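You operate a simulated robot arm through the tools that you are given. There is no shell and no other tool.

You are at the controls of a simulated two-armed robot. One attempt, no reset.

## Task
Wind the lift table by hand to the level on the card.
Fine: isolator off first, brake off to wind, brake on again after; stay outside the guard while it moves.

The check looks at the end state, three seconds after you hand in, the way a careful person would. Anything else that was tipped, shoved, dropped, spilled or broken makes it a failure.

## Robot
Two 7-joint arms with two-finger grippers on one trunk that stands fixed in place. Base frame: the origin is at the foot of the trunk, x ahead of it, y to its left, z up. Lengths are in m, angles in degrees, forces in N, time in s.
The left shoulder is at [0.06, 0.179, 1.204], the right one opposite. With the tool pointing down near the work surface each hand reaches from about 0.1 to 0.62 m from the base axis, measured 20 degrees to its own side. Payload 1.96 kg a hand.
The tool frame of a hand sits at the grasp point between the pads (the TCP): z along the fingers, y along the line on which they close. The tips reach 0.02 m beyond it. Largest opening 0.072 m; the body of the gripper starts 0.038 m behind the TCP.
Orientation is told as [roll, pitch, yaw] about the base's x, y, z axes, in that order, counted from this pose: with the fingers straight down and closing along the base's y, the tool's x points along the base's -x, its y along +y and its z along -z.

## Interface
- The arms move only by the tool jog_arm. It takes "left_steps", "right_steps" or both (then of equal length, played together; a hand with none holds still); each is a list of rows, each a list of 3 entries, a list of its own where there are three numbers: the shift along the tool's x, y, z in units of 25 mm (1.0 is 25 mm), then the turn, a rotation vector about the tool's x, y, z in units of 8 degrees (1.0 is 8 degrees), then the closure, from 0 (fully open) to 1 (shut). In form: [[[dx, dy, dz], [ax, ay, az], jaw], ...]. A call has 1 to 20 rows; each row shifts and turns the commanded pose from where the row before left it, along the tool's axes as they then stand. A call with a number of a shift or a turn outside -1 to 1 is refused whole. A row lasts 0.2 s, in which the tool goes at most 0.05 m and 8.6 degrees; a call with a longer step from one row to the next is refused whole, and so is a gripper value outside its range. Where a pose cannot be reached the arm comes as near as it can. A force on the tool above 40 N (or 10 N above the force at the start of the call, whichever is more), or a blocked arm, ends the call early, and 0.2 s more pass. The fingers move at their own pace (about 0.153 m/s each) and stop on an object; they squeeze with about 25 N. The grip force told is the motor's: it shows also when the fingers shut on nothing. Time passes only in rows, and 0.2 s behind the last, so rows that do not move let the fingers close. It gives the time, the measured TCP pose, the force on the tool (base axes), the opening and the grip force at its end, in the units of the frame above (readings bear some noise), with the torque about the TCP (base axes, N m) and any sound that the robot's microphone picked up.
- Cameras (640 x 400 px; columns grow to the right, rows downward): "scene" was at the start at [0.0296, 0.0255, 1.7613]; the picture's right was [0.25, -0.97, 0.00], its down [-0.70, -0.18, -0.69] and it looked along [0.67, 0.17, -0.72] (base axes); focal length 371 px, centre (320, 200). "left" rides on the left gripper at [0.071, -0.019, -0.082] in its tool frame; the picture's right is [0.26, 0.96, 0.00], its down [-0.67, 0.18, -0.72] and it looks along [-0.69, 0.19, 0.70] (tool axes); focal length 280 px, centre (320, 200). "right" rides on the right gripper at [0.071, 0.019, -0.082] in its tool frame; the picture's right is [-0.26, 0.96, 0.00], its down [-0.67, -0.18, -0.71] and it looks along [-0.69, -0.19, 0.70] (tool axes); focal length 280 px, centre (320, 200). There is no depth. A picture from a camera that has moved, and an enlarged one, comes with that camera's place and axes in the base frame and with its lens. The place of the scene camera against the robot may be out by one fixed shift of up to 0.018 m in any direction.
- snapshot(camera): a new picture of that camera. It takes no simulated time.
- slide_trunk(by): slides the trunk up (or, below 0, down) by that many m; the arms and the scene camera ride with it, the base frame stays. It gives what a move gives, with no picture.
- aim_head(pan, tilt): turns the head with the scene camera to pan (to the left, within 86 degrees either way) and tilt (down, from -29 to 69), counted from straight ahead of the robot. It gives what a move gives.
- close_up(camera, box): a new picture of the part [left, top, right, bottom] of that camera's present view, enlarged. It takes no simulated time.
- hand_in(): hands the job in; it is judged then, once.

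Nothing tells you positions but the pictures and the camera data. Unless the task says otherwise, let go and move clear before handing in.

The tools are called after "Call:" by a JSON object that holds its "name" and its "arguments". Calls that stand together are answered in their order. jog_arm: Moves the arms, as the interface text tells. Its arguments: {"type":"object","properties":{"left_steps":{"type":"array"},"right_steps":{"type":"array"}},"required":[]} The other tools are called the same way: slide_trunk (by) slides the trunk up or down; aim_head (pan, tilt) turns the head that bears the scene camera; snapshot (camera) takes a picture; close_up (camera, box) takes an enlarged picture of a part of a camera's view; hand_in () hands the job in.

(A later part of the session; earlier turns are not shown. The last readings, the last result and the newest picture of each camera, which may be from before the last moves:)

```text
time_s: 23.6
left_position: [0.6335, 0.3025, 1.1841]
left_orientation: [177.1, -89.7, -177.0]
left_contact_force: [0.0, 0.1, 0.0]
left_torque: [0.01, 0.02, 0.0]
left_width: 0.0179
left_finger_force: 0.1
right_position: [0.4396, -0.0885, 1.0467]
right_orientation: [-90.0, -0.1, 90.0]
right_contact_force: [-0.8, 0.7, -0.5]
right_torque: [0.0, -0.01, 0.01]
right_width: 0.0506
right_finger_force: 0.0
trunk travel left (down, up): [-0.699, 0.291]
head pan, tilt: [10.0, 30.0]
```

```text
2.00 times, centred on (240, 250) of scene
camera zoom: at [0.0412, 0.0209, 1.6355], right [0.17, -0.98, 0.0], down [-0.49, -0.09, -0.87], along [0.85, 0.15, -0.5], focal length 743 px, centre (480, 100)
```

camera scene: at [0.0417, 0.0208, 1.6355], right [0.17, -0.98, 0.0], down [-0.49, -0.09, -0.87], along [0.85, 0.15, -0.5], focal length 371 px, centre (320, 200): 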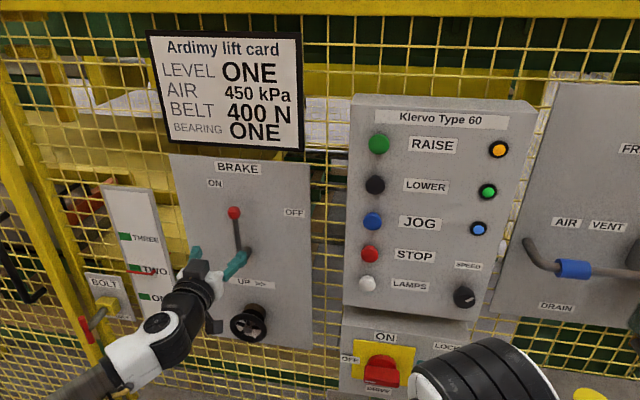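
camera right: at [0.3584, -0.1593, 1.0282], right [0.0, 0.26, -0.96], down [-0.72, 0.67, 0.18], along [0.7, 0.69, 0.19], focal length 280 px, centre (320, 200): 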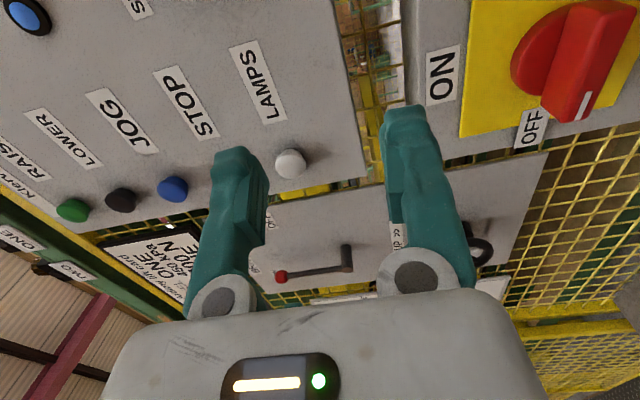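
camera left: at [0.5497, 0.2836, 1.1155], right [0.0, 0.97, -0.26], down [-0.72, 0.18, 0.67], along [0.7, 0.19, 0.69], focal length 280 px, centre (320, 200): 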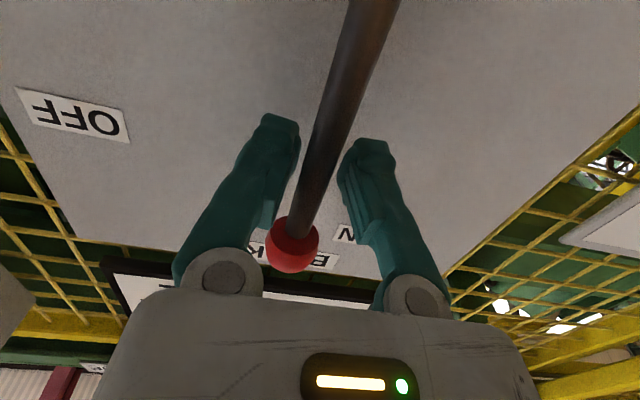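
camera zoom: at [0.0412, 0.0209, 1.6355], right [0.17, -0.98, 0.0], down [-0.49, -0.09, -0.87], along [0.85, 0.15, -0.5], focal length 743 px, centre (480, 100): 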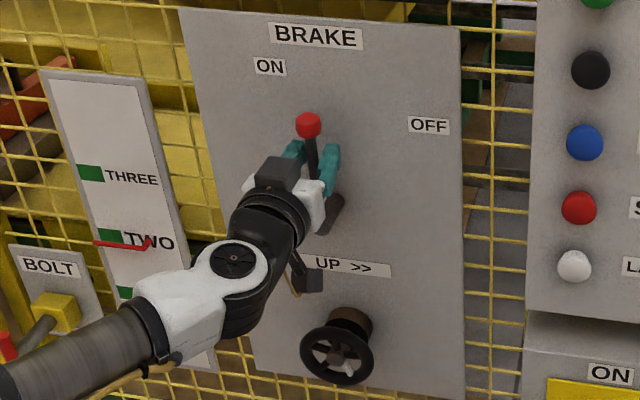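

The rod sits cleanly in the fork. Swinging toward OFF.

Call:
{"name": "jog_arm", "arguments": {"left_steps": [[[0.035, -0.5, 0], [0, 0, 1], 0.75], [[0.035, -0.5, 0], [0, 0, 1], 0.75], [[0.035, -0.5, 0], [0, 0, 1], 0.75], [[0.035, -0.5, 0], [0, 0, 1], 0.75]]}}

Call:
{"name": "snapshot", "arguments": {"camera": "left"}}

Call:
{"name": "close_up", "arguments": {"camera": "scene", "box": [160, 150, 320, 350]}}

```text
time_s: 24.6
left_position: [0.6327, 0.2531, 1.1721]
left_orientation: [90.2, -57.9, -90.2]
left_contact_force: [0.1, -0.3, 1.7]
left_torque: [0.0, 0.03, 0.02]
left_width: 0.0183
left_finger_force: 0.1
right_position: [0.4395, -0.0896, 1.0461]
right_orientation: [-90.0, -0.1, 90.0]
right_contact_force: [-0.3, -0.3, 0.5]
right_torque: [0.03, 0.04, 0.01]
right_width: 0.0505
right_finger_force: 0.0
trunk travel left (down, up): [-0.699, 0.291]
head pan, tilt: [10.0, 30.0]
```

```text
taken
camera left: at [0.5497, 0.2756, 1.1018], right [0.0, 0.96, 0.29], down [-0.72, -0.2, 0.67], along [0.7, -0.21, 0.69], focal length 280 px, centre (320, 200)
```

left: 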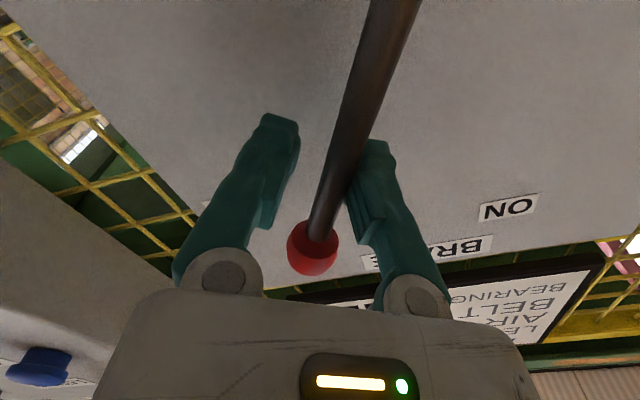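

```text
2.00 times, centred on (240, 250) of scene
camera zoom: at [0.041, 0.0201, 1.6355], right [0.17, -0.98, 0.0], down [-0.49, -0.09, -0.87], along [0.85, 0.15, -0.5], focal length 743 px, centre (480, 100)
```

zoom: 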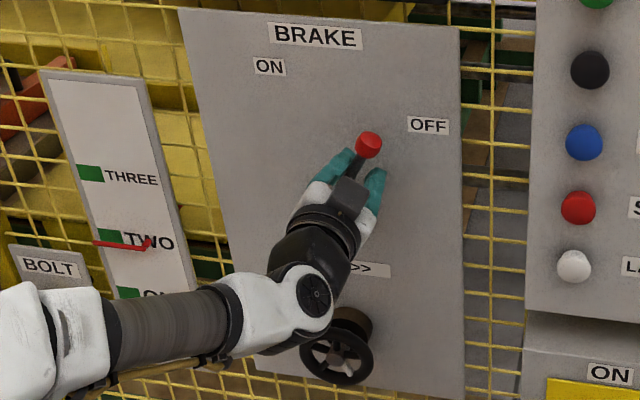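

The lever follows with almost no force. Continuing toward OFF.

Call:
{"name": "jog_arm", "arguments": {"left_steps": [[[0.035, -0.5, 0], [0, 0, 1], 0.75], [[0.035, -0.5, 0], [0, 0, 1], 0.75], [[0.035, -0.5, 0], [0, 0, 1], 0.75]]}}

Call:
{"name": "snapshot", "arguments": {"camera": "left"}}

Call:
{"name": "close_up", "arguments": {"camera": "scene", "box": [160, 150, 320, 350]}}

```text
time_s: 25.4
left_position: [0.631, 0.2297, 1.1485]
left_orientation: [90.4, -33.9, -90.1]
left_contact_force: [2.5, 6.3, 9.7]
left_torque: [-0.06, 0.06, 0.11]
left_width: 0.0244
left_finger_force: 5.6
right_position: [0.4383, -0.0869, 1.048]
right_orientation: [-90.2, 0.0, 90.1]
right_contact_force: [0.4, -0.7, -0.1]
right_torque: [0.01, 0.02, -0.02]
right_width: 0.0505
right_finger_force: 0.1
trunk travel left (down, up): [-0.699, 0.291]
head pan, tilt: [10.0, 30.0]
```

```text
taken
camera left: at [0.5496, 0.2786, 1.0923], right [-0.01, 0.76, 0.65], down [-0.72, -0.46, 0.52], along [0.7, -0.47, 0.55], focal length 280 px, centre (320, 200)
```

left: 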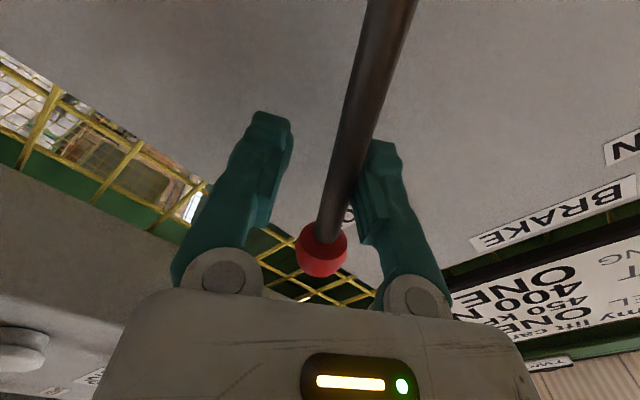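

```text
2.00 times, centred on (240, 250) of scene
camera zoom: at [0.0398, 0.0227, 1.6357], right [0.17, -0.98, 0.0], down [-0.49, -0.09, -0.87], along [0.85, 0.15, -0.5], focal length 743 px, centre (480, 100)
```

zoom: 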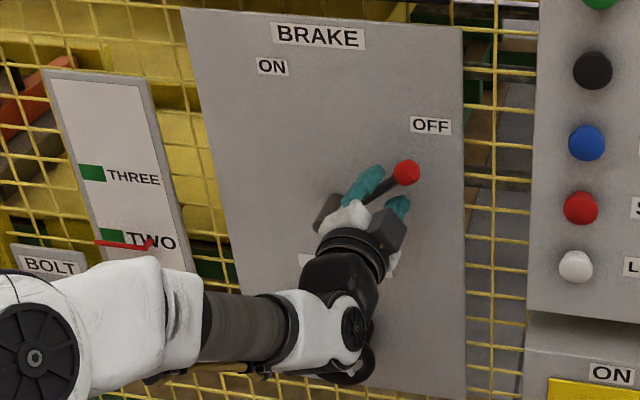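

The lever has met its stop at roughly 50°, pointing at OFF. I'll open the fingers, back straight out and check it stays.

Call:
{"name": "jog_arm", "arguments": {"left_steps": [[[0, 0.15, 0], [0, 0, 0], 0.3], [[0, 0, 0], [0, 0, 0], 0.2], [[0, 0, -0.8], [0, 0, 0], 0.2], [[0, 0, -1], [0, 0, 0], 0.2], [[0, 0, -1], [0, 0, 0], 0.2], [[0, 0, -1], [0, 0, 0], 0.2], [[0, 0, -1], [0, 0, 0], 0.2]]}}

Call:
{"name": "snapshot", "arguments": {"camera": "left"}}

Call:
{"name": "snapshot", "arguments": {"camera": "scene"}}

Call:
{"name": "snapshot", "arguments": {"camera": "right"}}

```text
time_s: 27.0
left_position: [0.5121, 0.2297, 1.1498]
left_orientation: [90.0, -34.0, -90.1]
left_contact_force: [0.7, 0.5, -0.2]
left_torque: [-0.02, 0.0, -0.01]
left_width: 0.0576
left_finger_force: 0.0
right_position: [0.4386, -0.0892, 1.0476]
right_orientation: [-90.1, 0.0, 90.0]
right_contact_force: [-0.6, -0.1, -1.0]
right_torque: [0.02, -0.02, -0.01]
right_width: 0.0503
right_finger_force: 0.1
trunk travel left (down, up): [-0.699, 0.291]
head pan, tilt: [10.0, 30.0]
```

```text
taken
camera left: at [0.428, 0.2783, 1.0941], right [0.0, 0.76, 0.65], down [-0.72, -0.46, 0.53], along [0.7, -0.47, 0.54], focal length 280 px, centre (320, 200)
```

left: 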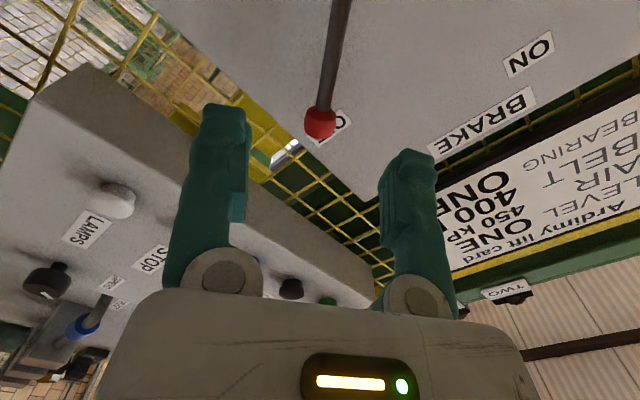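

```text
taken
camera scene: at [0.0397, 0.0209, 1.6355], right [0.17, -0.98, 0.0], down [-0.49, -0.09, -0.87], along [0.85, 0.15, -0.5], focal length 371 px, centre (320, 200)
```

scene: 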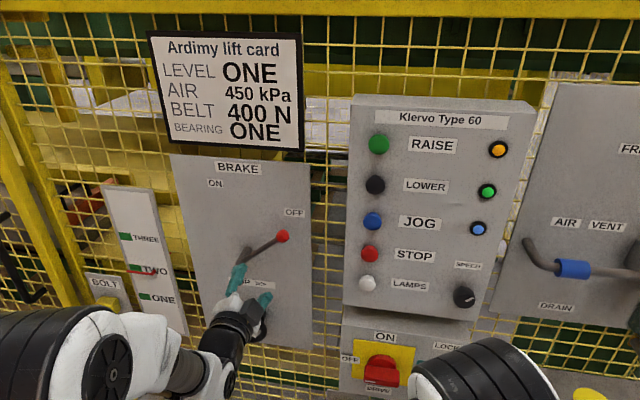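

```text
taken
camera right: at [0.3572, -0.1593, 1.0286], right [0.0, 0.26, -0.96], down [-0.72, 0.67, 0.18], along [0.7, 0.69, 0.19], focal length 280 px, centre (320, 200)
```

right: 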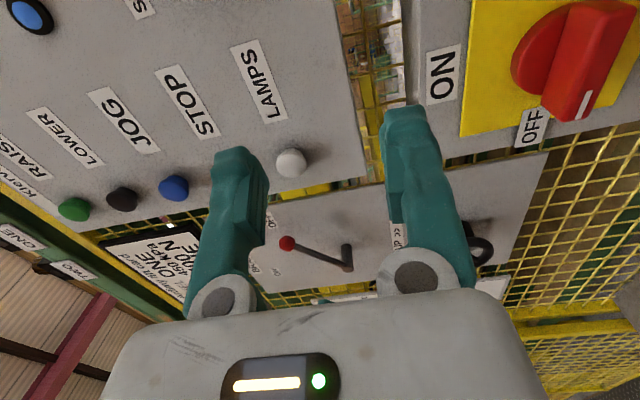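

The brake stays at OFF and the pointer is still at TWO. Now I'll bring the left hand back upright and down in front of the handwheel.

Call:
{"name": "jog_arm", "arguments": {"left_steps": [[[0, 0, -0.1], [0, 0, -1], 0.2], [[0, 0, -0.1], [0, 0, -1], 0.2], [[0, 0, -0.1], [0, 0, -1], 0.2], [[0, 0, -0.1], [0, 0, -1], 0.2], [[0, 0, -0.1], [0, 0, -1], 0.2], [[0, 0, -0.1], [0, 0, -1], 0.2], [[0, 0, -0.1], [0, 0, -1], 0.2], [[0.98, 0.281, 0], [0, 0, 0], 0.2], [[0.98, 0.281, 0], [0, 0, 0], 0.2], [[0.98, 0.281, 0], [0, 0, 0], 0.2], [[0.98, 0.281, 0], [0, 0, 0], 0.2], [[0.98, 0.281, 0], [0, 0, 0], 0.2], [[0.98, 0.281, 0], [0, 0, 0], 0.2], [[0.98, 0.281, 0], [0, 0, 0], 0.2], [[0.98, 0.281, 0], [0, 0, 0], 0.2], [[0.98, 0.281, 0], [0, 0, 0], 0.2], [[0.98, 0.281, 0], [0, 0, 0], 0.2]]}}

Call:
{"name": "snapshot", "arguments": {"camera": "left"}}

Call:
{"name": "snapshot", "arguments": {"camera": "scene"}}

Call:
{"name": "snapshot", "arguments": {"camera": "right"}}

```text
time_s: 30.6
left_position: [0.4935, 0.3006, 0.9038]
left_orientation: [-157.7, -89.9, 157.8]
left_contact_force: [0.4, -0.1, 0.1]
left_torque: [0.0, 0.03, 0.0]
left_width: 0.0573
left_finger_force: 0.0
right_position: [0.4403, -0.087, 1.0474]
right_orientation: [-90.0, 0.0, 90.0]
right_contact_force: [0.7, -0.5, -0.6]
right_torque: [-0.01, -0.01, 0.0]
right_width: 0.0505
right_finger_force: 0.0
trunk travel left (down, up): [-0.699, 0.291]
head pan, tilt: [10.0, 30.0]
```

```text
taken
camera left: at [0.4114, 0.2818, 0.8339], right [0.0, 0.96, -0.26], down [-0.72, 0.18, 0.67], along [0.7, 0.19, 0.69], focal length 280 px, centre (320, 200)
```

left: 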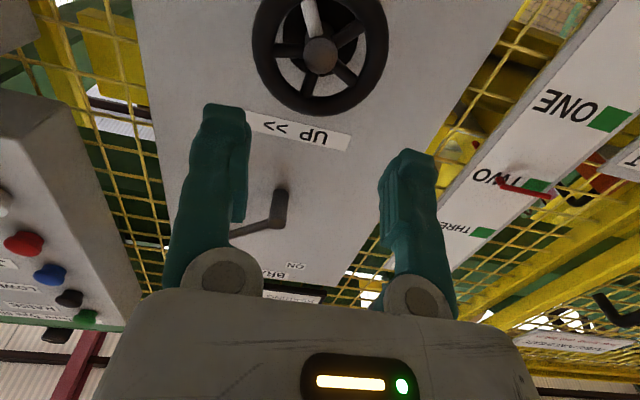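

```text
taken
camera scene: at [0.0412, 0.0217, 1.6355], right [0.17, -0.98, 0.0], down [-0.49, -0.09, -0.87], along [0.85, 0.15, -0.5], focal length 371 px, centre (320, 200)
```

scene: 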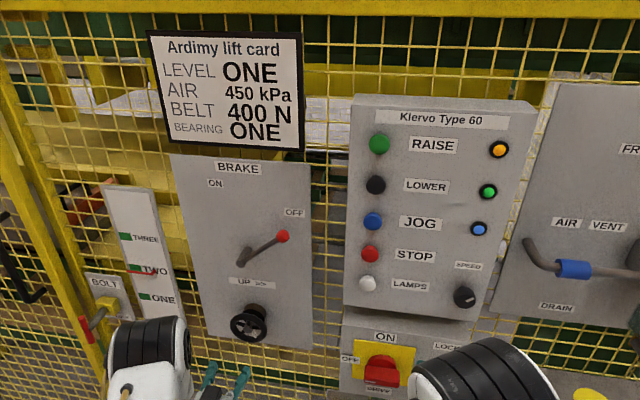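

```text
taken
camera right: at [0.3581, -0.1588, 1.0284], right [0.0, 0.26, -0.96], down [-0.72, 0.67, 0.18], along [0.7, 0.69, 0.19], focal length 280 px, centre (320, 200)
```

right: 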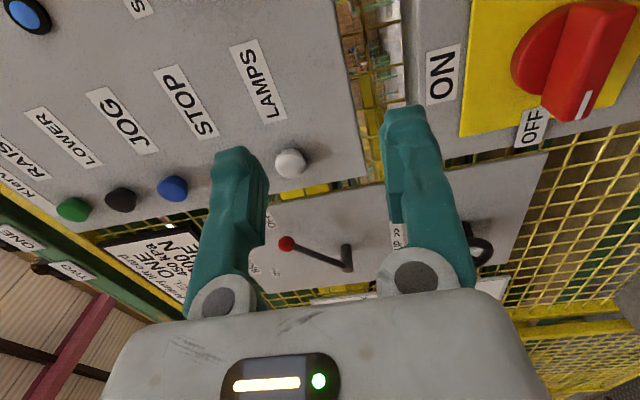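

Call:
{"name": "close_up", "arguments": {"camera": "left", "box": [230, 0, 410, 130]}}

Call:
{"name": "close_up", "arguments": {"camera": "scene", "box": [210, 290, 290, 350]}}

Call:
{"name": "close_up", "arguments": {"camera": "scene", "box": [100, 220, 200, 320]}}

```text
3.08 times, centred on (320, 65) of left
camera zoom: at [0.4114, 0.2818, 0.8339], right [0.0, 0.96, -0.26], down [-0.72, 0.18, 0.67], along [0.7, 0.19, 0.69], focal length 863 px, centre (320, 615)
```

zoom: 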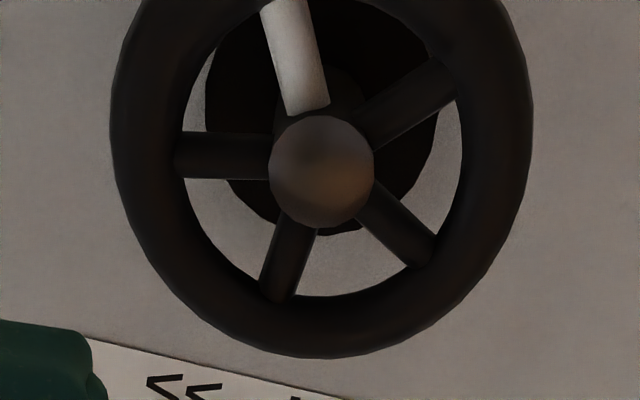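

```text
6.67 times, centred on (250, 320) of scene
camera zoom: at [0.0412, 0.0217, 1.6355], right [0.17, -0.98, 0.0], down [-0.49, -0.09, -0.87], along [0.85, 0.15, -0.5], focal length 2476 px, centre (787, -600)
```

zoom: 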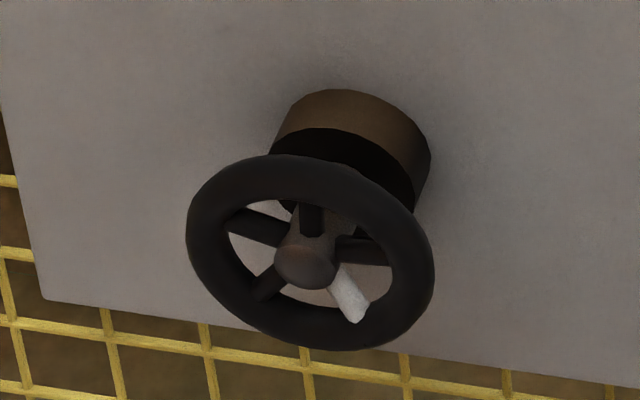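

```text
4.00 times, centred on (150, 270) of scene
camera zoom: at [0.0412, 0.0217, 1.6355], right [0.17, -0.98, 0.0], down [-0.49, -0.09, -0.87], along [0.85, 0.15, -0.5], focal length 1486 px, centre (1000, -80)
```

zoom: 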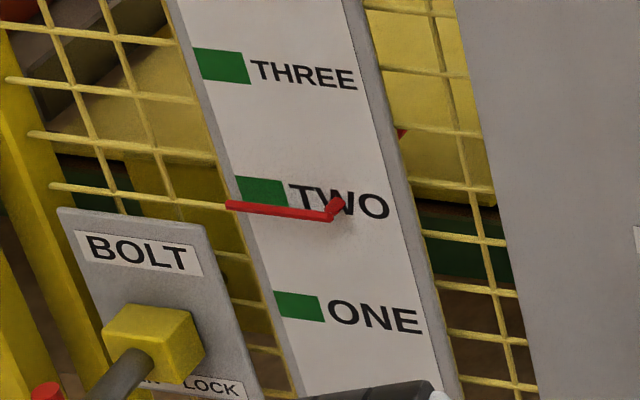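

The wheel has a rim about 100 mm across, five spokes with one pale, and a hub about 24 mm across standing out in front. The gaps are too tight for a finger, so I'll pinch the hub and roll the wrist. UP is clockwise, so down is anticlockwise. First I'll wind the wrist clockwise in free space to get travel.

Call:
{"name": "jog_arm", "arguments": {"left_steps": [[[0, 0, 0.5], [0, 0, 0], 0.53], [[0, 0, 0.5], [0, 0, 0], 0.53], [[0, 0, 0.5], [0, 0, 0], 0.53], [[0, 0, 0], [0, 0, 1], 0.53], [[0, 0, 0], [0, 0, 1], 0.53], [[0, 0, 0], [0, 0, 1], 0.53], [[0, 0, 0], [0, 0, 1], 0.53], [[0, 0, 0], [0, 0, 1], 0.53], [[0, 0, 0], [0, 0, 1], 0.53], [[0, 0, 0], [0, 0, 1], 0.53], [[0, 0, 0], [0, 0, 1], 0.53], [[0, 0, 0], [0, 0, 1], 0.53], [[0, 0, 0], [0, 0, 1], 0.53], [[0, 0, 0], [0, 0, 1], 0.53], [[0, 0, 0], [0, 0, 1], 0.53], [[0, 0, 0], [0, 0, 1], 0.53], [[0, 0, 0], [0, 0, 1], 0.53], [[0, 0, 0], [0, 0, 1], 0.53], [[0, 0, 0], [0, 0, 1], 0.53], [[0, 0, 0], [0, 0, 1], 0.53]]}}

Call:
{"name": "snapshot", "arguments": {"camera": "left"}}

Call:
{"name": "snapshot", "arguments": {"camera": "scene"}}

```text
time_s: 34.8
left_position: [0.5322, 0.2997, 0.9043]
left_orientation: [90.2, 46.1, -89.8]
left_contact_force: [0.4, -0.6, 0.0]
left_torque: [-0.01, -0.02, -0.03]
left_width: 0.0338
left_finger_force: 0.1
right_position: [0.4393, -0.0875, 1.0465]
right_orientation: [-90.0, -0.1, 90.0]
right_contact_force: [0.8, 0.2, -0.6]
right_torque: [-0.04, 0.03, -0.01]
right_width: 0.0505
right_finger_force: 0.0
trunk travel left (down, up): [-0.699, 0.291]
head pan, tilt: [10.0, 30.0]
```

```text
taken
camera left: at [0.4495, 0.363, 0.9428], right [0.0, -0.51, 0.86], down [-0.71, -0.6, -0.36], along [0.7, -0.61, -0.37], focal length 280 px, centre (320, 200)
```

left: 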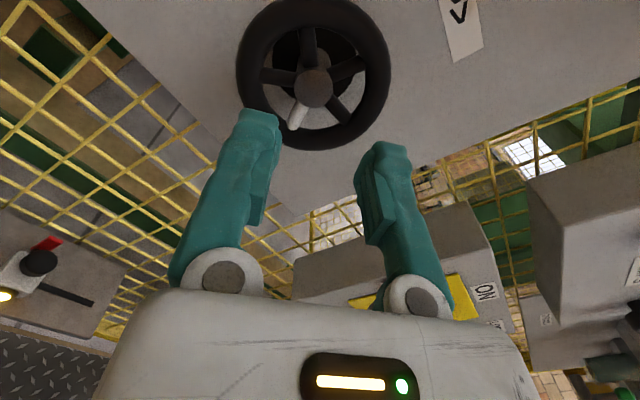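

```text
taken
camera scene: at [0.0408, 0.0208, 1.6355], right [0.17, -0.98, 0.0], down [-0.49, -0.09, -0.87], along [0.85, 0.15, -0.5], focal length 371 px, centre (320, 200)
```

scene: 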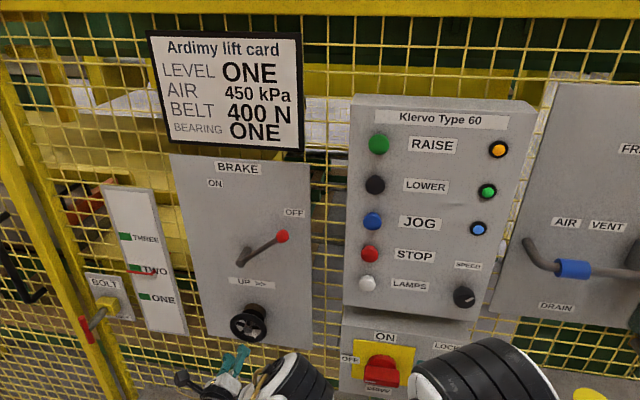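

The roll goes to +136° without trouble. I'll zoom in on the wheel from this new viewpoint to pin the hub down.

Call:
{"name": "close_up", "arguments": {"camera": "left", "box": [220, 0, 410, 160]}}

Call:
{"name": "close_up", "arguments": {"camera": "scene", "box": [210, 290, 290, 350]}}

```text
2.50 times, centred on (315, 80) of left
camera zoom: at [0.4495, 0.363, 0.9428], right [0.0, -0.51, 0.86], down [-0.71, -0.6, -0.36], along [0.7, -0.61, -0.37], focal length 701 px, centre (332, 500)
```

zoom: 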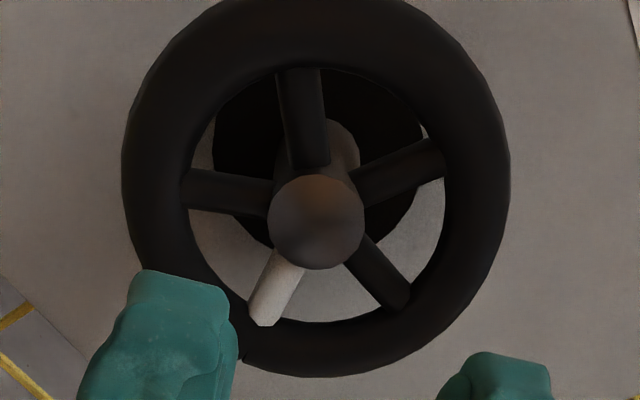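

```text
6.67 times, centred on (250, 320) of scene
camera zoom: at [0.0408, 0.0208, 1.6355], right [0.17, -0.98, 0.0], down [-0.49, -0.09, -0.87], along [0.85, 0.15, -0.5], focal length 2476 px, centre (787, -600)
```

zoom: 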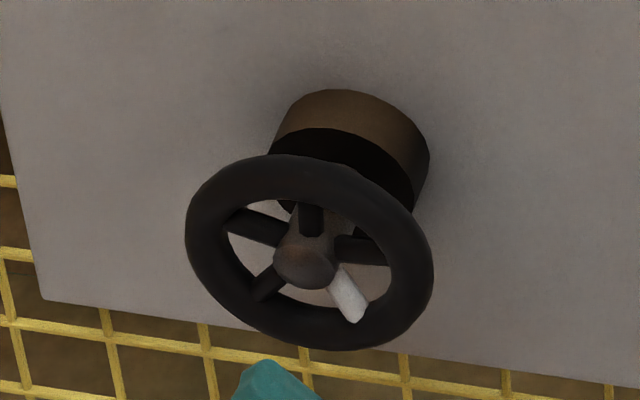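

The hub is a flat-ended cylinder on axis y≈0.300, z≈0.901, with its front at x≈0.615 and spoke fronts near x≈0.622. I'll centre on it and advance gently, with the fingers open just wider than the hub.

Call:
{"name": "jog_arm", "arguments": {"left_steps": [[[-0.087, -0.1, 0], [0, 0, 0], 0.53], [[0, 0, 0.75], [0, 0, 0], 0.53], [[0, 0, 0.75], [0, 0, 0], 0.53], [[0, 0, 0.75], [0, 0, 0], 0.53], [[0, 0, 0.1], [0, 0, 0], 0.53], [[0, 0, 0.1], [0, 0, 0], 0.53], [[0, 0, 0.1], [0, 0, 0], 0.53]]}}

Call:
{"name": "snapshot", "arguments": {"camera": "left"}}

Call:
{"name": "close_up", "arguments": {"camera": "scene", "box": [200, 280, 300, 360]}}

```text
time_s: 36.4
left_position: [0.5957, 0.3001, 0.9019]
left_orientation: [90.0, 46.0, -89.9]
left_contact_force: [-1.4, -0.5, 0.0]
left_torque: [0.05, 0.03, 0.02]
left_width: 0.0339
left_finger_force: 0.3
right_position: [0.4396, -0.0886, 1.0472]
right_orientation: [-90.1, -0.1, 90.0]
right_contact_force: [0.5, 0.7, -0.5]
right_torque: [-0.02, 0.0, -0.01]
right_width: 0.0503
right_finger_force: 0.1
trunk travel left (down, up): [-0.699, 0.291]
head pan, tilt: [10.0, 30.0]
```

```text
taken
camera left: at [0.5131, 0.3636, 0.9391], right [0.0, -0.51, 0.86], down [-0.71, -0.6, -0.36], along [0.7, -0.61, -0.37], focal length 280 px, centre (320, 200)
```

left: 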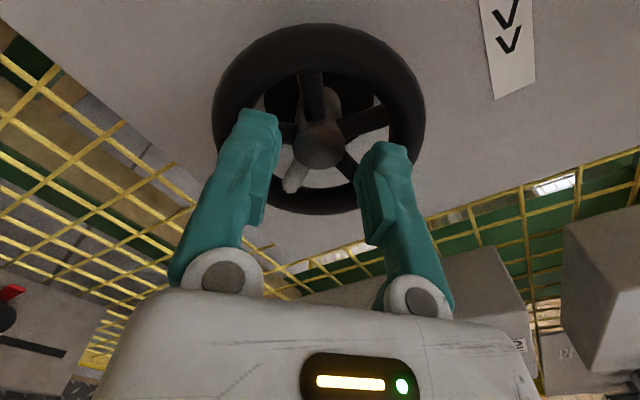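

```text
5.00 times, centred on (250, 320) of scene
camera zoom: at [0.0403, 0.021, 1.6355], right [0.17, -0.98, 0.0], down [-0.49, -0.09, -0.87], along [0.85, 0.15, -0.5], focal length 1857 px, centre (670, -400)
```

zoom: 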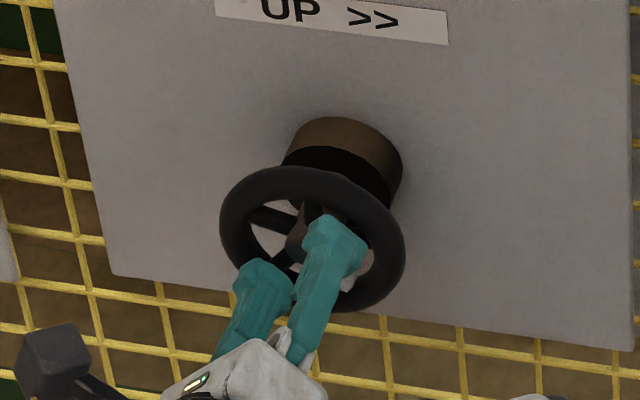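

Call:
{"name": "close_up", "arguments": {"camera": "left", "box": [190, 10, 450, 230]}}

```text
1.82 times, centred on (320, 120) of left
camera zoom: at [0.5131, 0.3636, 0.9391], right [0.0, -0.51, 0.86], down [-0.71, -0.6, -0.36], along [0.7, -0.61, -0.37], focal length 510 px, centre (320, 346)
```

zoom: 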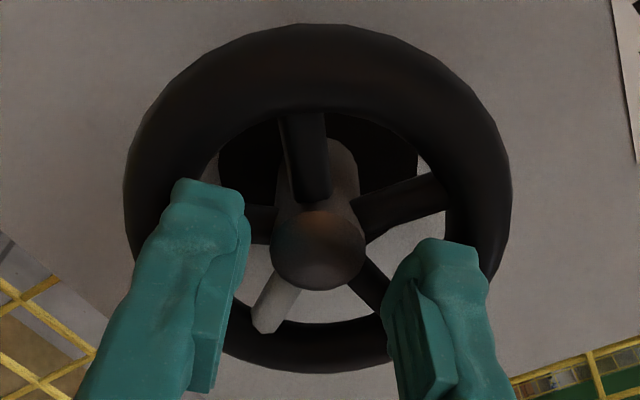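

The hub is centred between the fingertips and about 2 mm beyond them. I'll inch forward to get overlap on the hub.

Call:
{"name": "jog_arm", "arguments": {"left_steps": [[[0, 0, 0.08], [0, 0, 0], 0.53], [[0, 0, 0.08], [0, 0, 0], 0.53], [[0, 0, 0.08], [0, 0, 0], 0.53]]}}

Call:
{"name": "close_up", "arguments": {"camera": "left", "box": [190, 10, 450, 230]}}

```text
time_s: 37.2
left_position: [0.5962, 0.3001, 0.9009]
left_orientation: [89.7, 46.2, -90.0]
left_contact_force: [-23.7, 0.1, 2.8]
left_torque: [0.02, -0.48, -0.41]
left_width: 0.035
left_finger_force: 1.0
right_position: [0.4353, -0.0897, 1.0483]
right_orientation: [-90.3, 0.0, 90.0]
right_contact_force: [-0.6, -0.6, -0.5]
right_torque: [-0.02, -0.02, 0.02]
right_width: 0.0503
right_finger_force: 0.0
trunk travel left (down, up): [-0.699, 0.291]
head pan, tilt: [10.0, 30.0]
stopped in row 3 (left hand): the force on the tool passed its limit at 42 N (the readings are from after the stop); the commanded pose is now the measured one
```

```text
1.82 times, centred on (320, 120) of left
camera zoom: at [0.5132, 0.3637, 0.9392], right [0.0, -0.51, 0.86], down [-0.71, -0.6, -0.36], along [0.7, -0.61, -0.37], focal length 510 px, centre (320, 346)
```

zoom: 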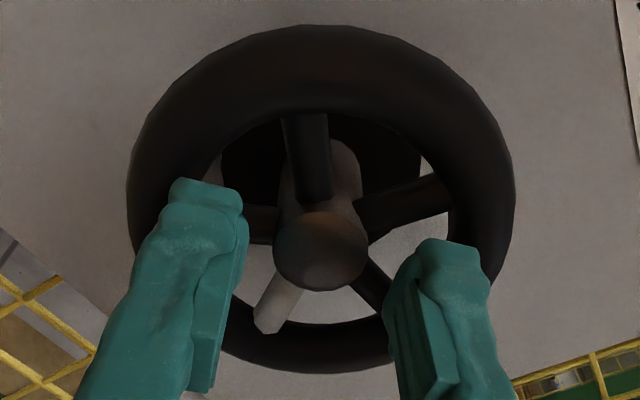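

The fingertips touched the rim because they were open too wide. I'll back off, narrow the opening to just over the hub's diameter and try again.

Call:
{"name": "jog_arm", "arguments": {"left_steps": [[[0, 0, -0.3], [0, 0, 0], 0.53], [[0, 0, 0], [0, 0, 0], 0.63], [[0, 0, 0.15], [0, 0, 0], 0.63], [[0, 0, 0.15], [0, 0, 0], 0.63], [[0, 0, 0.06], [0, 0, 0], 0.63]]}}

Call:
{"name": "close_up", "arguments": {"camera": "left", "box": [190, 10, 450, 230]}}

```text
time_s: 38.6
left_position: [0.5957, 0.3005, 0.8973]
left_orientation: [89.2, 46.0, -90.4]
left_contact_force: [-28.9, -2.7, 5.7]
left_torque: [-0.02, -0.58, -0.46]
left_width: 0.0296
left_finger_force: 2.2
right_position: [0.4373, -0.0889, 1.0492]
right_orientation: [-90.3, 0.0, 90.0]
right_contact_force: [-0.9, 0.3, 0.2]
right_torque: [0.0, 0.01, -0.01]
right_width: 0.0501
right_finger_force: 0.0
trunk travel left (down, up): [-0.699, 0.291]
head pan, tilt: [10.0, 30.0]
stopped in row 5 (left hand): the force on the tool passed its limit at 47 N (the readings are from after the stop); the commanded pose is now the measured one
```

```text
1.82 times, centred on (320, 120) of left
camera zoom: at [0.5135, 0.364, 0.9369], right [0.01, -0.51, 0.86], down [-0.72, -0.6, -0.35], along [0.7, -0.61, -0.37], focal length 510 px, centre (320, 346)
```

zoom: 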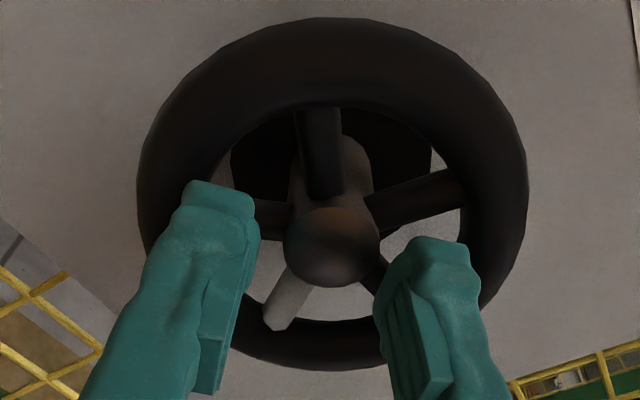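

The force suggests the rim front is at about x≈0.615, so the hub face is probably right at the fingertips. I'll back off a millimetre, recentre, and close to find out whether the tips catch the hub.

Call:
{"name": "jog_arm", "arguments": {"left_steps": [[[0, 0, -0.1], [0, 0, 0], 0.6], [[0.092, 0.117, 0], [0, 0, 0], 0.6], [[0, 0, 0], [0, 0, 0], 1], [[0, 0, 0], [0, 0, 0], 1], [[0, 0, 0], [0, 0, 0], 1]]}}

Call:
{"name": "close_up", "arguments": {"camera": "left", "box": [190, 10, 450, 230]}}

Call:
{"name": "close_up", "arguments": {"camera": "scene", "box": [200, 280, 300, 360]}}

```text
time_s: 39.8
left_position: [0.5994, 0.2995, 0.8992]
left_orientation: [88.9, 46.0, -90.7]
left_contact_force: [-0.9, -0.3, 0.0]
left_torque: [-0.02, -0.03, -0.03]
left_width: 0.0002
left_finger_force: 25.1
right_position: [0.4402, -0.088, 1.0473]
right_orientation: [-90.2, -0.1, 90.0]
right_contact_force: [-0.4, 0.1, 1.0]
right_torque: [0.0, 0.0, -0.01]
right_width: 0.0505
right_finger_force: 0.0
trunk travel left (down, up): [-0.699, 0.291]
head pan, tilt: [10.0, 30.0]
```

```text
1.82 times, centred on (320, 120) of left
camera zoom: at [0.5161, 0.363, 0.9389], right [0.01, -0.51, 0.86], down [-0.72, -0.6, -0.35], along [0.7, -0.61, -0.37], focal length 510 px, centre (320, 346)
```

zoom: 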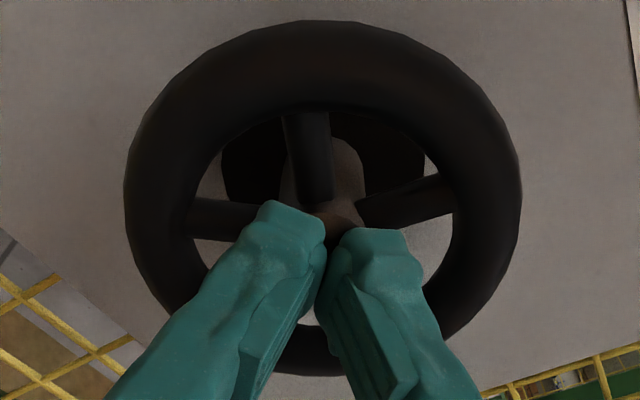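

```text
5.00 times, centred on (250, 320) of scene
camera zoom: at [0.0408, 0.021, 1.6354], right [0.17, -0.98, 0.0], down [-0.49, -0.09, -0.87], along [0.85, 0.15, -0.5], focal length 1857 px, centre (670, -400)
```

zoom: 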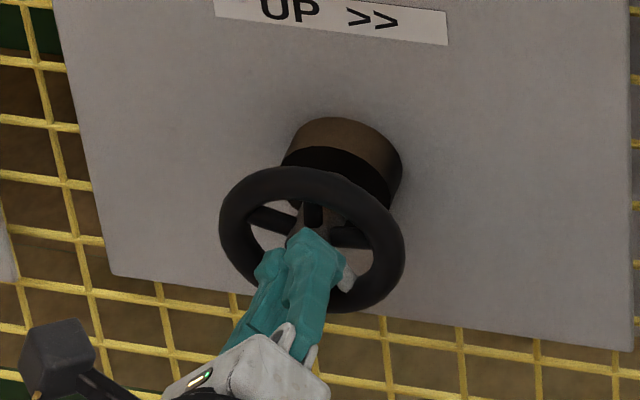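

The closed fingers met nothing at tip x≈0.619, so the hub face is deeper. I'll inch forward with closed fingers to touch the hub face and measure it.

Call:
{"name": "jog_arm", "arguments": {"left_steps": [[[0, 0, 0.06], [0, 0, 0], 1], [[0, 0, 0.06], [0, 0, 0], 1], [[0, 0, 0.06], [0, 0, 0], 1], [[0, 0, 0], [0, 0, 0], 1]]}}

```text
time_s: 40.8
left_position: [0.5989, 0.2994, 0.9002]
left_orientation: [89.0, 45.9, -90.6]
left_contact_force: [-31.5, -6.5, -11.8]
left_torque: [0.03, 0.08, -0.2]
left_width: 0.0058
left_finger_force: 29.9
right_position: [0.4372, -0.0887, 1.0483]
right_orientation: [-90.2, -0.1, 90.0]
right_contact_force: [0.2, -0.2, 0.1]
right_torque: [-0.03, 0.01, -0.01]
right_width: 0.0502
right_finger_force: 0.1
trunk travel left (down, up): [-0.699, 0.291]
head pan, tilt: [10.0, 30.0]
```

The hub face is at x≈0.619 but sits inside the rim, so there's too little room to pinch it. Instead I'll pinch the rim tube itself at the top of the wheel from above and in front, and stroke it round in arcs. I'm retreating and re-orienting the left hand for that.

Call:
{"name": "jog_arm", "arguments": {"left_steps": [[[0, 0, -0.8], [0, 0, 0], 1], [[0, 0, -0.8], [0, 0, 0], 1], [[0, 0, -0.8], [0, 0, 0], 0.7], [[0, 0, -0.8], [0, 0, 0], 0.5], [[0, 0, 0], [0, 0, -0.96], 0.3], [[0, 0, 0], [0, 0, -0.96], 0.3], [[0, 0, 0], [0, 0, -0.96], 0.3], [[0, 0, 0], [0, 0, -0.96], 0.3], [[0, 0, 0], [0, 0, -0.96], 0.3], [[0, 0, 0], [0, 0, -0.96], 0.3], [[0, 0, 0], [0.9375, 0, 0], 0.3], [[0, 0, 0], [0.9375, 0, 0], 0.3], [[0, 0, 0], [0.9375, 0, 0], 0.3], [[0, 0, 0], [0.9375, 0, 0], 0.3], [[0, 0, 0], [0.9375, 0, 0], 0.3], [[0, 0, 0], [0.9375, 0, 0], 0.3], [[0, 0, 0], [0.9375, 0, 0], 0.3], [[0, 0, 0], [0.9375, 0, 0], 0.3]]}}

Call:
{"name": "snapshot", "arguments": {"camera": "left"}}

Call:
{"name": "snapshot", "arguments": {"camera": "scene"}}

```text
time_s: 44.6
left_position: [0.5225, 0.3006, 0.9001]
left_orientation: [29.3, -0.1, -89.9]
left_contact_force: [-0.6, 0.0, 0.2]
left_torque: [0.0, 0.02, 0.01]
left_width: 0.0503
left_finger_force: 0.1
right_position: [0.4398, -0.0878, 1.0472]
right_orientation: [-90.0, -0.1, 90.0]
right_contact_force: [0.0, -0.1, -0.7]
right_torque: [0.08, -0.02, 0.02]
right_width: 0.0504
right_finger_force: 0.1
trunk travel left (down, up): [-0.699, 0.291]
head pan, tilt: [10.0, 30.0]
```

```text
taken
camera left: at [0.4652, 0.3714, 0.9632], right [0.84, 0.27, 0.47], down [-0.19, -0.67, 0.71], along [0.51, -0.69, -0.52], focal length 280 px, centre (320, 200)
```

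left: 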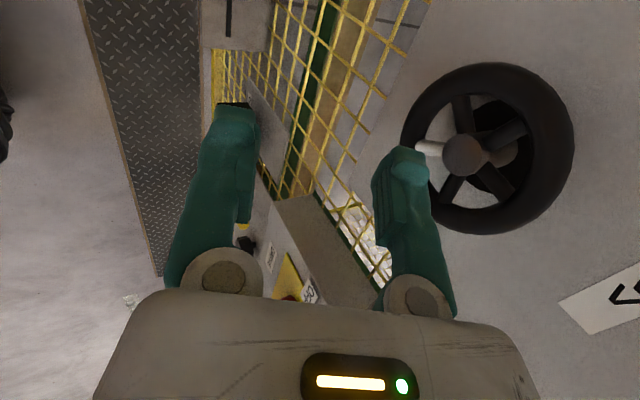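

```text
taken
camera scene: at [0.0409, 0.0212, 1.6355], right [0.17, -0.98, 0.0], down [-0.49, -0.09, -0.87], along [0.85, 0.15, -0.5], focal length 371 px, centre (320, 200)
```

scene: 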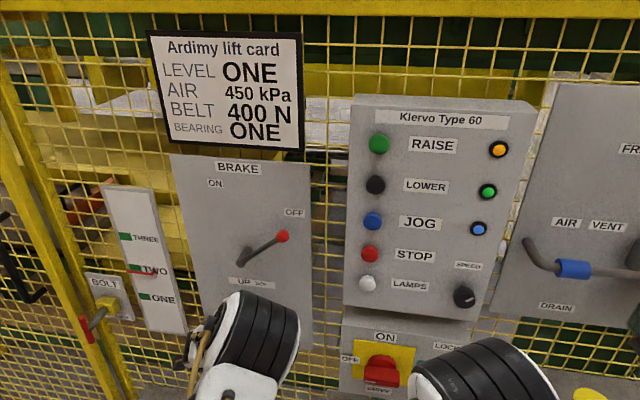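

Call:
{"name": "close_up", "arguments": {"camera": "left", "box": [390, 40, 600, 260]}}

```text
1.82 times, centred on (495, 150) of left
camera zoom: at [0.4652, 0.3714, 0.9632], right [0.84, 0.27, 0.47], down [-0.19, -0.67, 0.71], along [0.51, -0.69, -0.52], focal length 510 px, centre (2, 291)
```

zoom: 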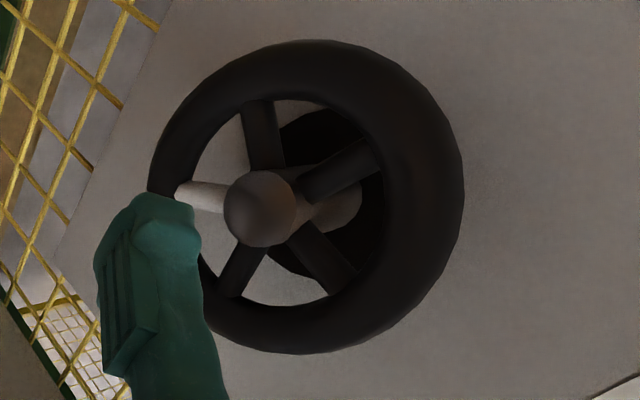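

The view agrees on the wheel axis at y≈0.299, z≈0.900. I'll move the hand up and forward to a point just short of the rim's top.

Call:
{"name": "jog_arm", "arguments": {"left_steps": [[[0, 0.4435, -0.791], [0, 0, 0], 0.3], [[0, 0.4435, -0.791], [0, 0, 0], 0.3], [[0, 0.4435, -0.791], [0, 0, 0], 0.3], [[0, 0.4435, -0.791], [0, 0, 0], 0.3], [[-0.019, 0.625, 0.351], [0, 0, 0], 0.3], [[-0.019, 0.625, 0.351], [0, 0, 0], 0.3], [[-0.019, 0.625, 0.351], [0, 0, 0], 0.3], [[-0.019, 0.625, 0.351], [0, 0, 0], 0.3]]}}

Call:
{"name": "snapshot", "arguments": {"camera": "left"}}

Call:
{"name": "close_up", "arguments": {"camera": "scene", "box": [180, 240, 320, 360]}}

```text
time_s: 46.4
left_position: [0.5943, 0.2985, 0.9912]
left_orientation: [29.3, 0.0, -90.0]
left_contact_force: [0.0, -0.5, -0.5]
left_torque: [0.0, -0.01, 0.01]
left_width: 0.0505
left_finger_force: 0.1
right_position: [0.4391, -0.0882, 1.0464]
right_orientation: [-90.0, -0.1, 90.1]
right_contact_force: [0.1, -0.5, 0.9]
right_torque: [-0.02, 0.02, 0.01]
right_width: 0.0503
right_finger_force: 0.1
trunk travel left (down, up): [-0.699, 0.291]
head pan, tilt: [10.0, 30.0]
```

```text
taken
camera left: at [0.537, 0.3691, 1.0535], right [0.84, 0.26, 0.47], down [-0.19, -0.67, 0.71], along [0.51, -0.69, -0.52], focal length 280 px, centre (320, 200)
```

left: 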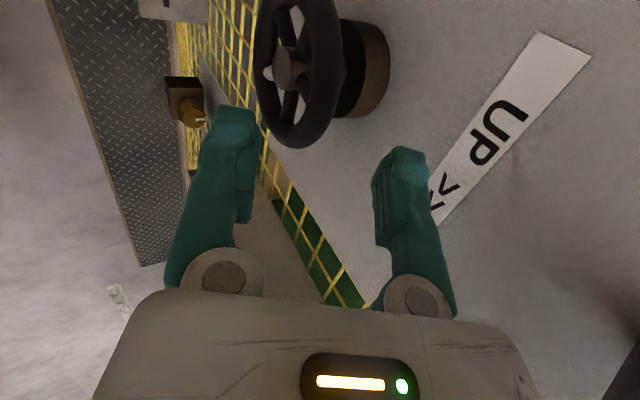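

```text
3.33 times, centred on (250, 300) of scene
camera zoom: at [0.0417, 0.0211, 1.6355], right [0.17, -0.98, 0.0], down [-0.49, -0.09, -0.87], along [0.85, 0.15, -0.5], focal length 1238 px, centre (553, -133)
```

zoom: 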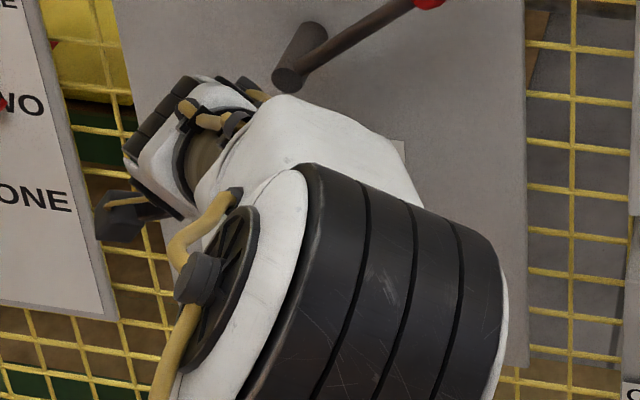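

Call:
{"name": "close_up", "arguments": {"camera": "left", "box": [180, 0, 420, 200]}}

```text
2.00 times, centred on (300, 100) of left
camera zoom: at [0.537, 0.3691, 1.0535], right [0.84, 0.26, 0.47], down [-0.19, -0.67, 0.71], along [0.51, -0.69, -0.52], focal length 561 px, centre (360, 400)
```

zoom: 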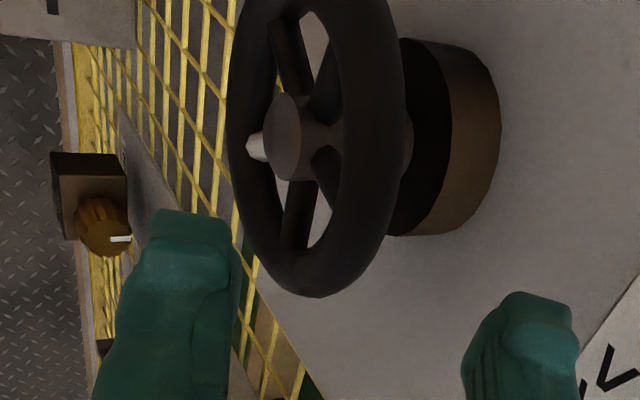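

The rim's top lies centred between the open fingers. I'll advance along the finger axis so the tips straddle the tube, then close on it.

Call:
{"name": "jog_arm", "arguments": {"left_steps": [[[0, 0, 0.5], [0, 0, 0], 0.3], [[0, 0, 0.5], [0, 0, 0], 0.3], [[0, 0, 0.5], [0, 0, 0], 0.3], [[0, 0, 0.25], [0, 0, 0], 0.3], [[0, 0, 0.2], [0, 0, 0], 0.3]]}}

Call:
{"name": "close_up", "arguments": {"camera": "left", "box": [160, 0, 480, 250]}}

```text
time_s: 47.6
left_position: [0.6178, 0.297, 0.949]
left_orientation: [29.3, 0.0, -89.9]
left_contact_force: [0.9, -0.8, 0.5]
left_torque: [-0.01, 0.0, 0.01]
left_width: 0.0505
left_finger_force: 0.1
right_position: [0.4404, -0.0887, 1.0481]
right_orientation: [-90.0, -0.1, 90.0]
right_contact_force: [0.7, -0.2, -0.1]
right_torque: [0.0, -0.02, -0.01]
right_width: 0.0503
right_finger_force: 0.0
trunk travel left (down, up): [-0.699, 0.291]
head pan, tilt: [10.0, 30.0]
```

```text
1.60 times, centred on (320, 125) of left
camera zoom: at [0.5602, 0.3692, 1.0114], right [0.84, 0.26, 0.47], down [-0.19, -0.67, 0.71], along [0.51, -0.69, -0.52], focal length 449 px, centre (320, 320)
```

zoom: 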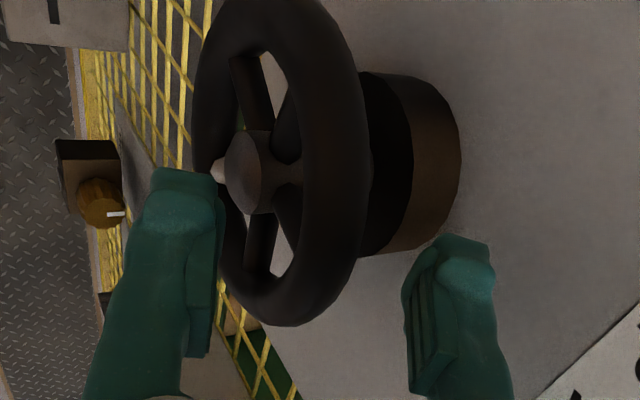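

Call:
{"name": "jog_arm", "arguments": {"left_steps": [[[0, 0, 0], [0, 0, 0], 0.6], [[0, 0, 0], [0, 0, 0], 0.8], [[0, 0, 0], [0, 0, 0], 1], [[0, 0, 0], [0, 0, 0], 1]]}}

Call:
{"name": "close_up", "arguments": {"camera": "left", "box": [160, 0, 480, 250]}}

Call:
{"name": "snapshot", "arguments": {"camera": "scene"}}

```text
time_s: 48.6
left_position: [0.6184, 0.2979, 0.9489]
left_orientation: [29.4, 0.0, -89.9]
left_contact_force: [-0.7, 0.5, -0.2]
left_torque: [-0.02, 0.62, -0.06]
left_width: 0.0197
left_finger_force: 40.0
right_position: [0.4405, -0.0879, 1.0472]
right_orientation: [-90.0, -0.2, 90.0]
right_contact_force: [-0.1, -0.2, -0.1]
right_torque: [-0.02, -0.04, -0.02]
right_width: 0.0503
right_finger_force: 0.1
trunk travel left (down, up): [-0.699, 0.291]
head pan, tilt: [10.0, 30.0]
```

```text
1.60 times, centred on (320, 125) of left
camera zoom: at [0.56, 0.3692, 1.0112], right [0.84, 0.26, 0.47], down [-0.19, -0.67, 0.71], along [0.51, -0.69, -0.52], focal length 449 px, centre (320, 320)
```

zoom: 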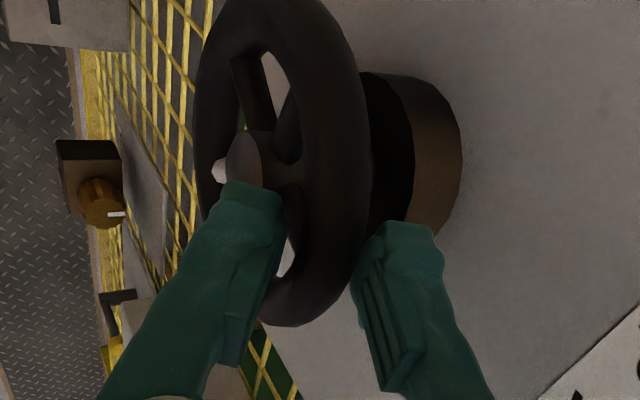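

```text
taken
camera scene: at [0.0409, 0.0211, 1.6355], right [0.17, -0.98, 0.0], down [-0.49, -0.09, -0.87], along [0.85, 0.15, -0.5], focal length 371 px, centre (320, 200)
```

scene: 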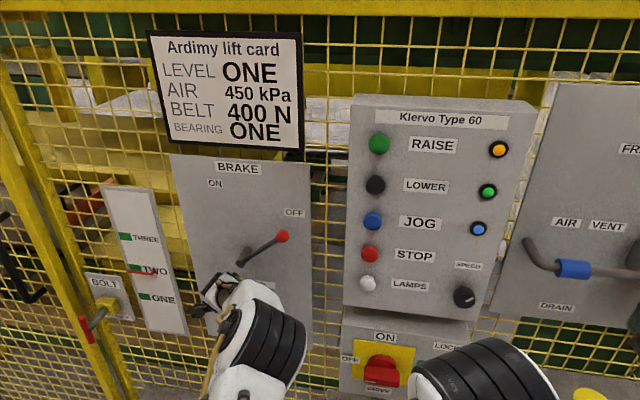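

The rim is gripped (width 20 mm). Now a first test stroke anticlockwise (top toward the left), following the wheel's arc.

Call:
{"name": "jog_arm", "arguments": {"left_steps": [[[0.272, -0.0093, 0.0166], [0, -0.871, -0.491], 1], [[0.272, -0.0093, 0.0166], [0, -0.871, -0.491], 1], [[0.272, -0.0093, 0.0166], [0, -0.871, -0.491], 1], [[0.272, -0.0093, 0.0166], [0, -0.871, -0.491], 1]]}}

Call:
{"name": "close_up", "arguments": {"camera": "left", "box": [160, 0, 480, 250]}}

Call:
{"name": "close_up", "arguments": {"camera": "scene", "box": [80, 180, 320, 350]}}

```text
time_s: 49.6
left_position: [0.6183, 0.3241, 0.9431]
left_orientation: [29.5, -32.2, -90.0]
left_contact_force: [1.4, 4.4, 9.6]
left_torque: [-0.04, 0.52, -0.75]
left_width: 0.0196
left_finger_force: 39.6
right_position: [0.4387, -0.0881, 1.046]
right_orientation: [-90.1, -0.1, 90.1]
right_contact_force: [-0.3, 0.4, 0.1]
right_torque: [0.0, -0.01, -0.01]
right_width: 0.0506
right_finger_force: 0.0
trunk travel left (down, up): [-0.699, 0.291]
head pan, tilt: [10.0, 30.0]
```

```text
1.60 times, centred on (320, 125) of left
camera zoom: at [0.5597, 0.4173, 0.9577], right [0.84, 0.48, 0.26], down [-0.19, -0.19, 0.96], along [0.51, -0.86, -0.07], focal length 449 px, centre (320, 320)
```

zoom: 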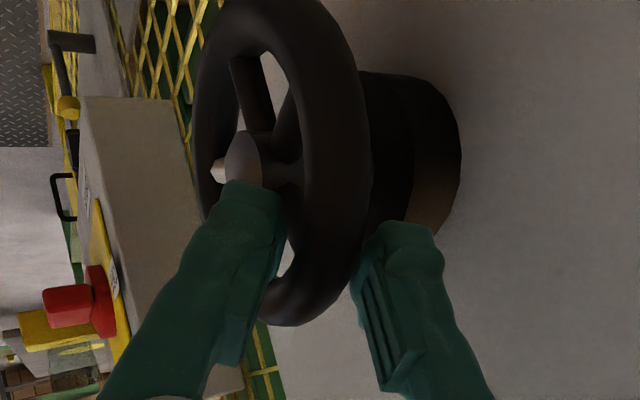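

```text
2.35 times, centred on (200, 265) of scene
camera zoom: at [0.0395, 0.0215, 1.6356], right [0.17, -0.98, 0.0], down [-0.49, -0.09, -0.87], along [0.85, 0.15, -0.5], focal length 874 px, centre (602, 47)
```

zoom: 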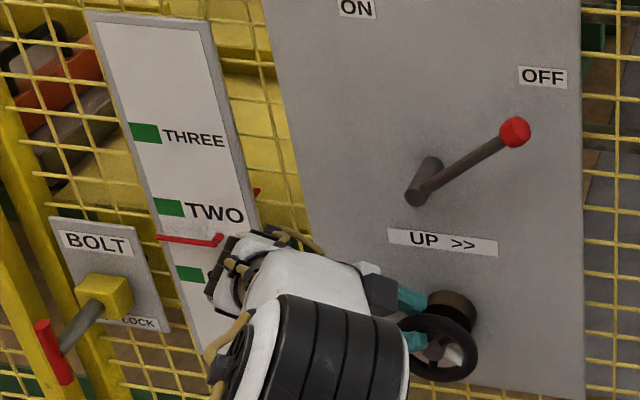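

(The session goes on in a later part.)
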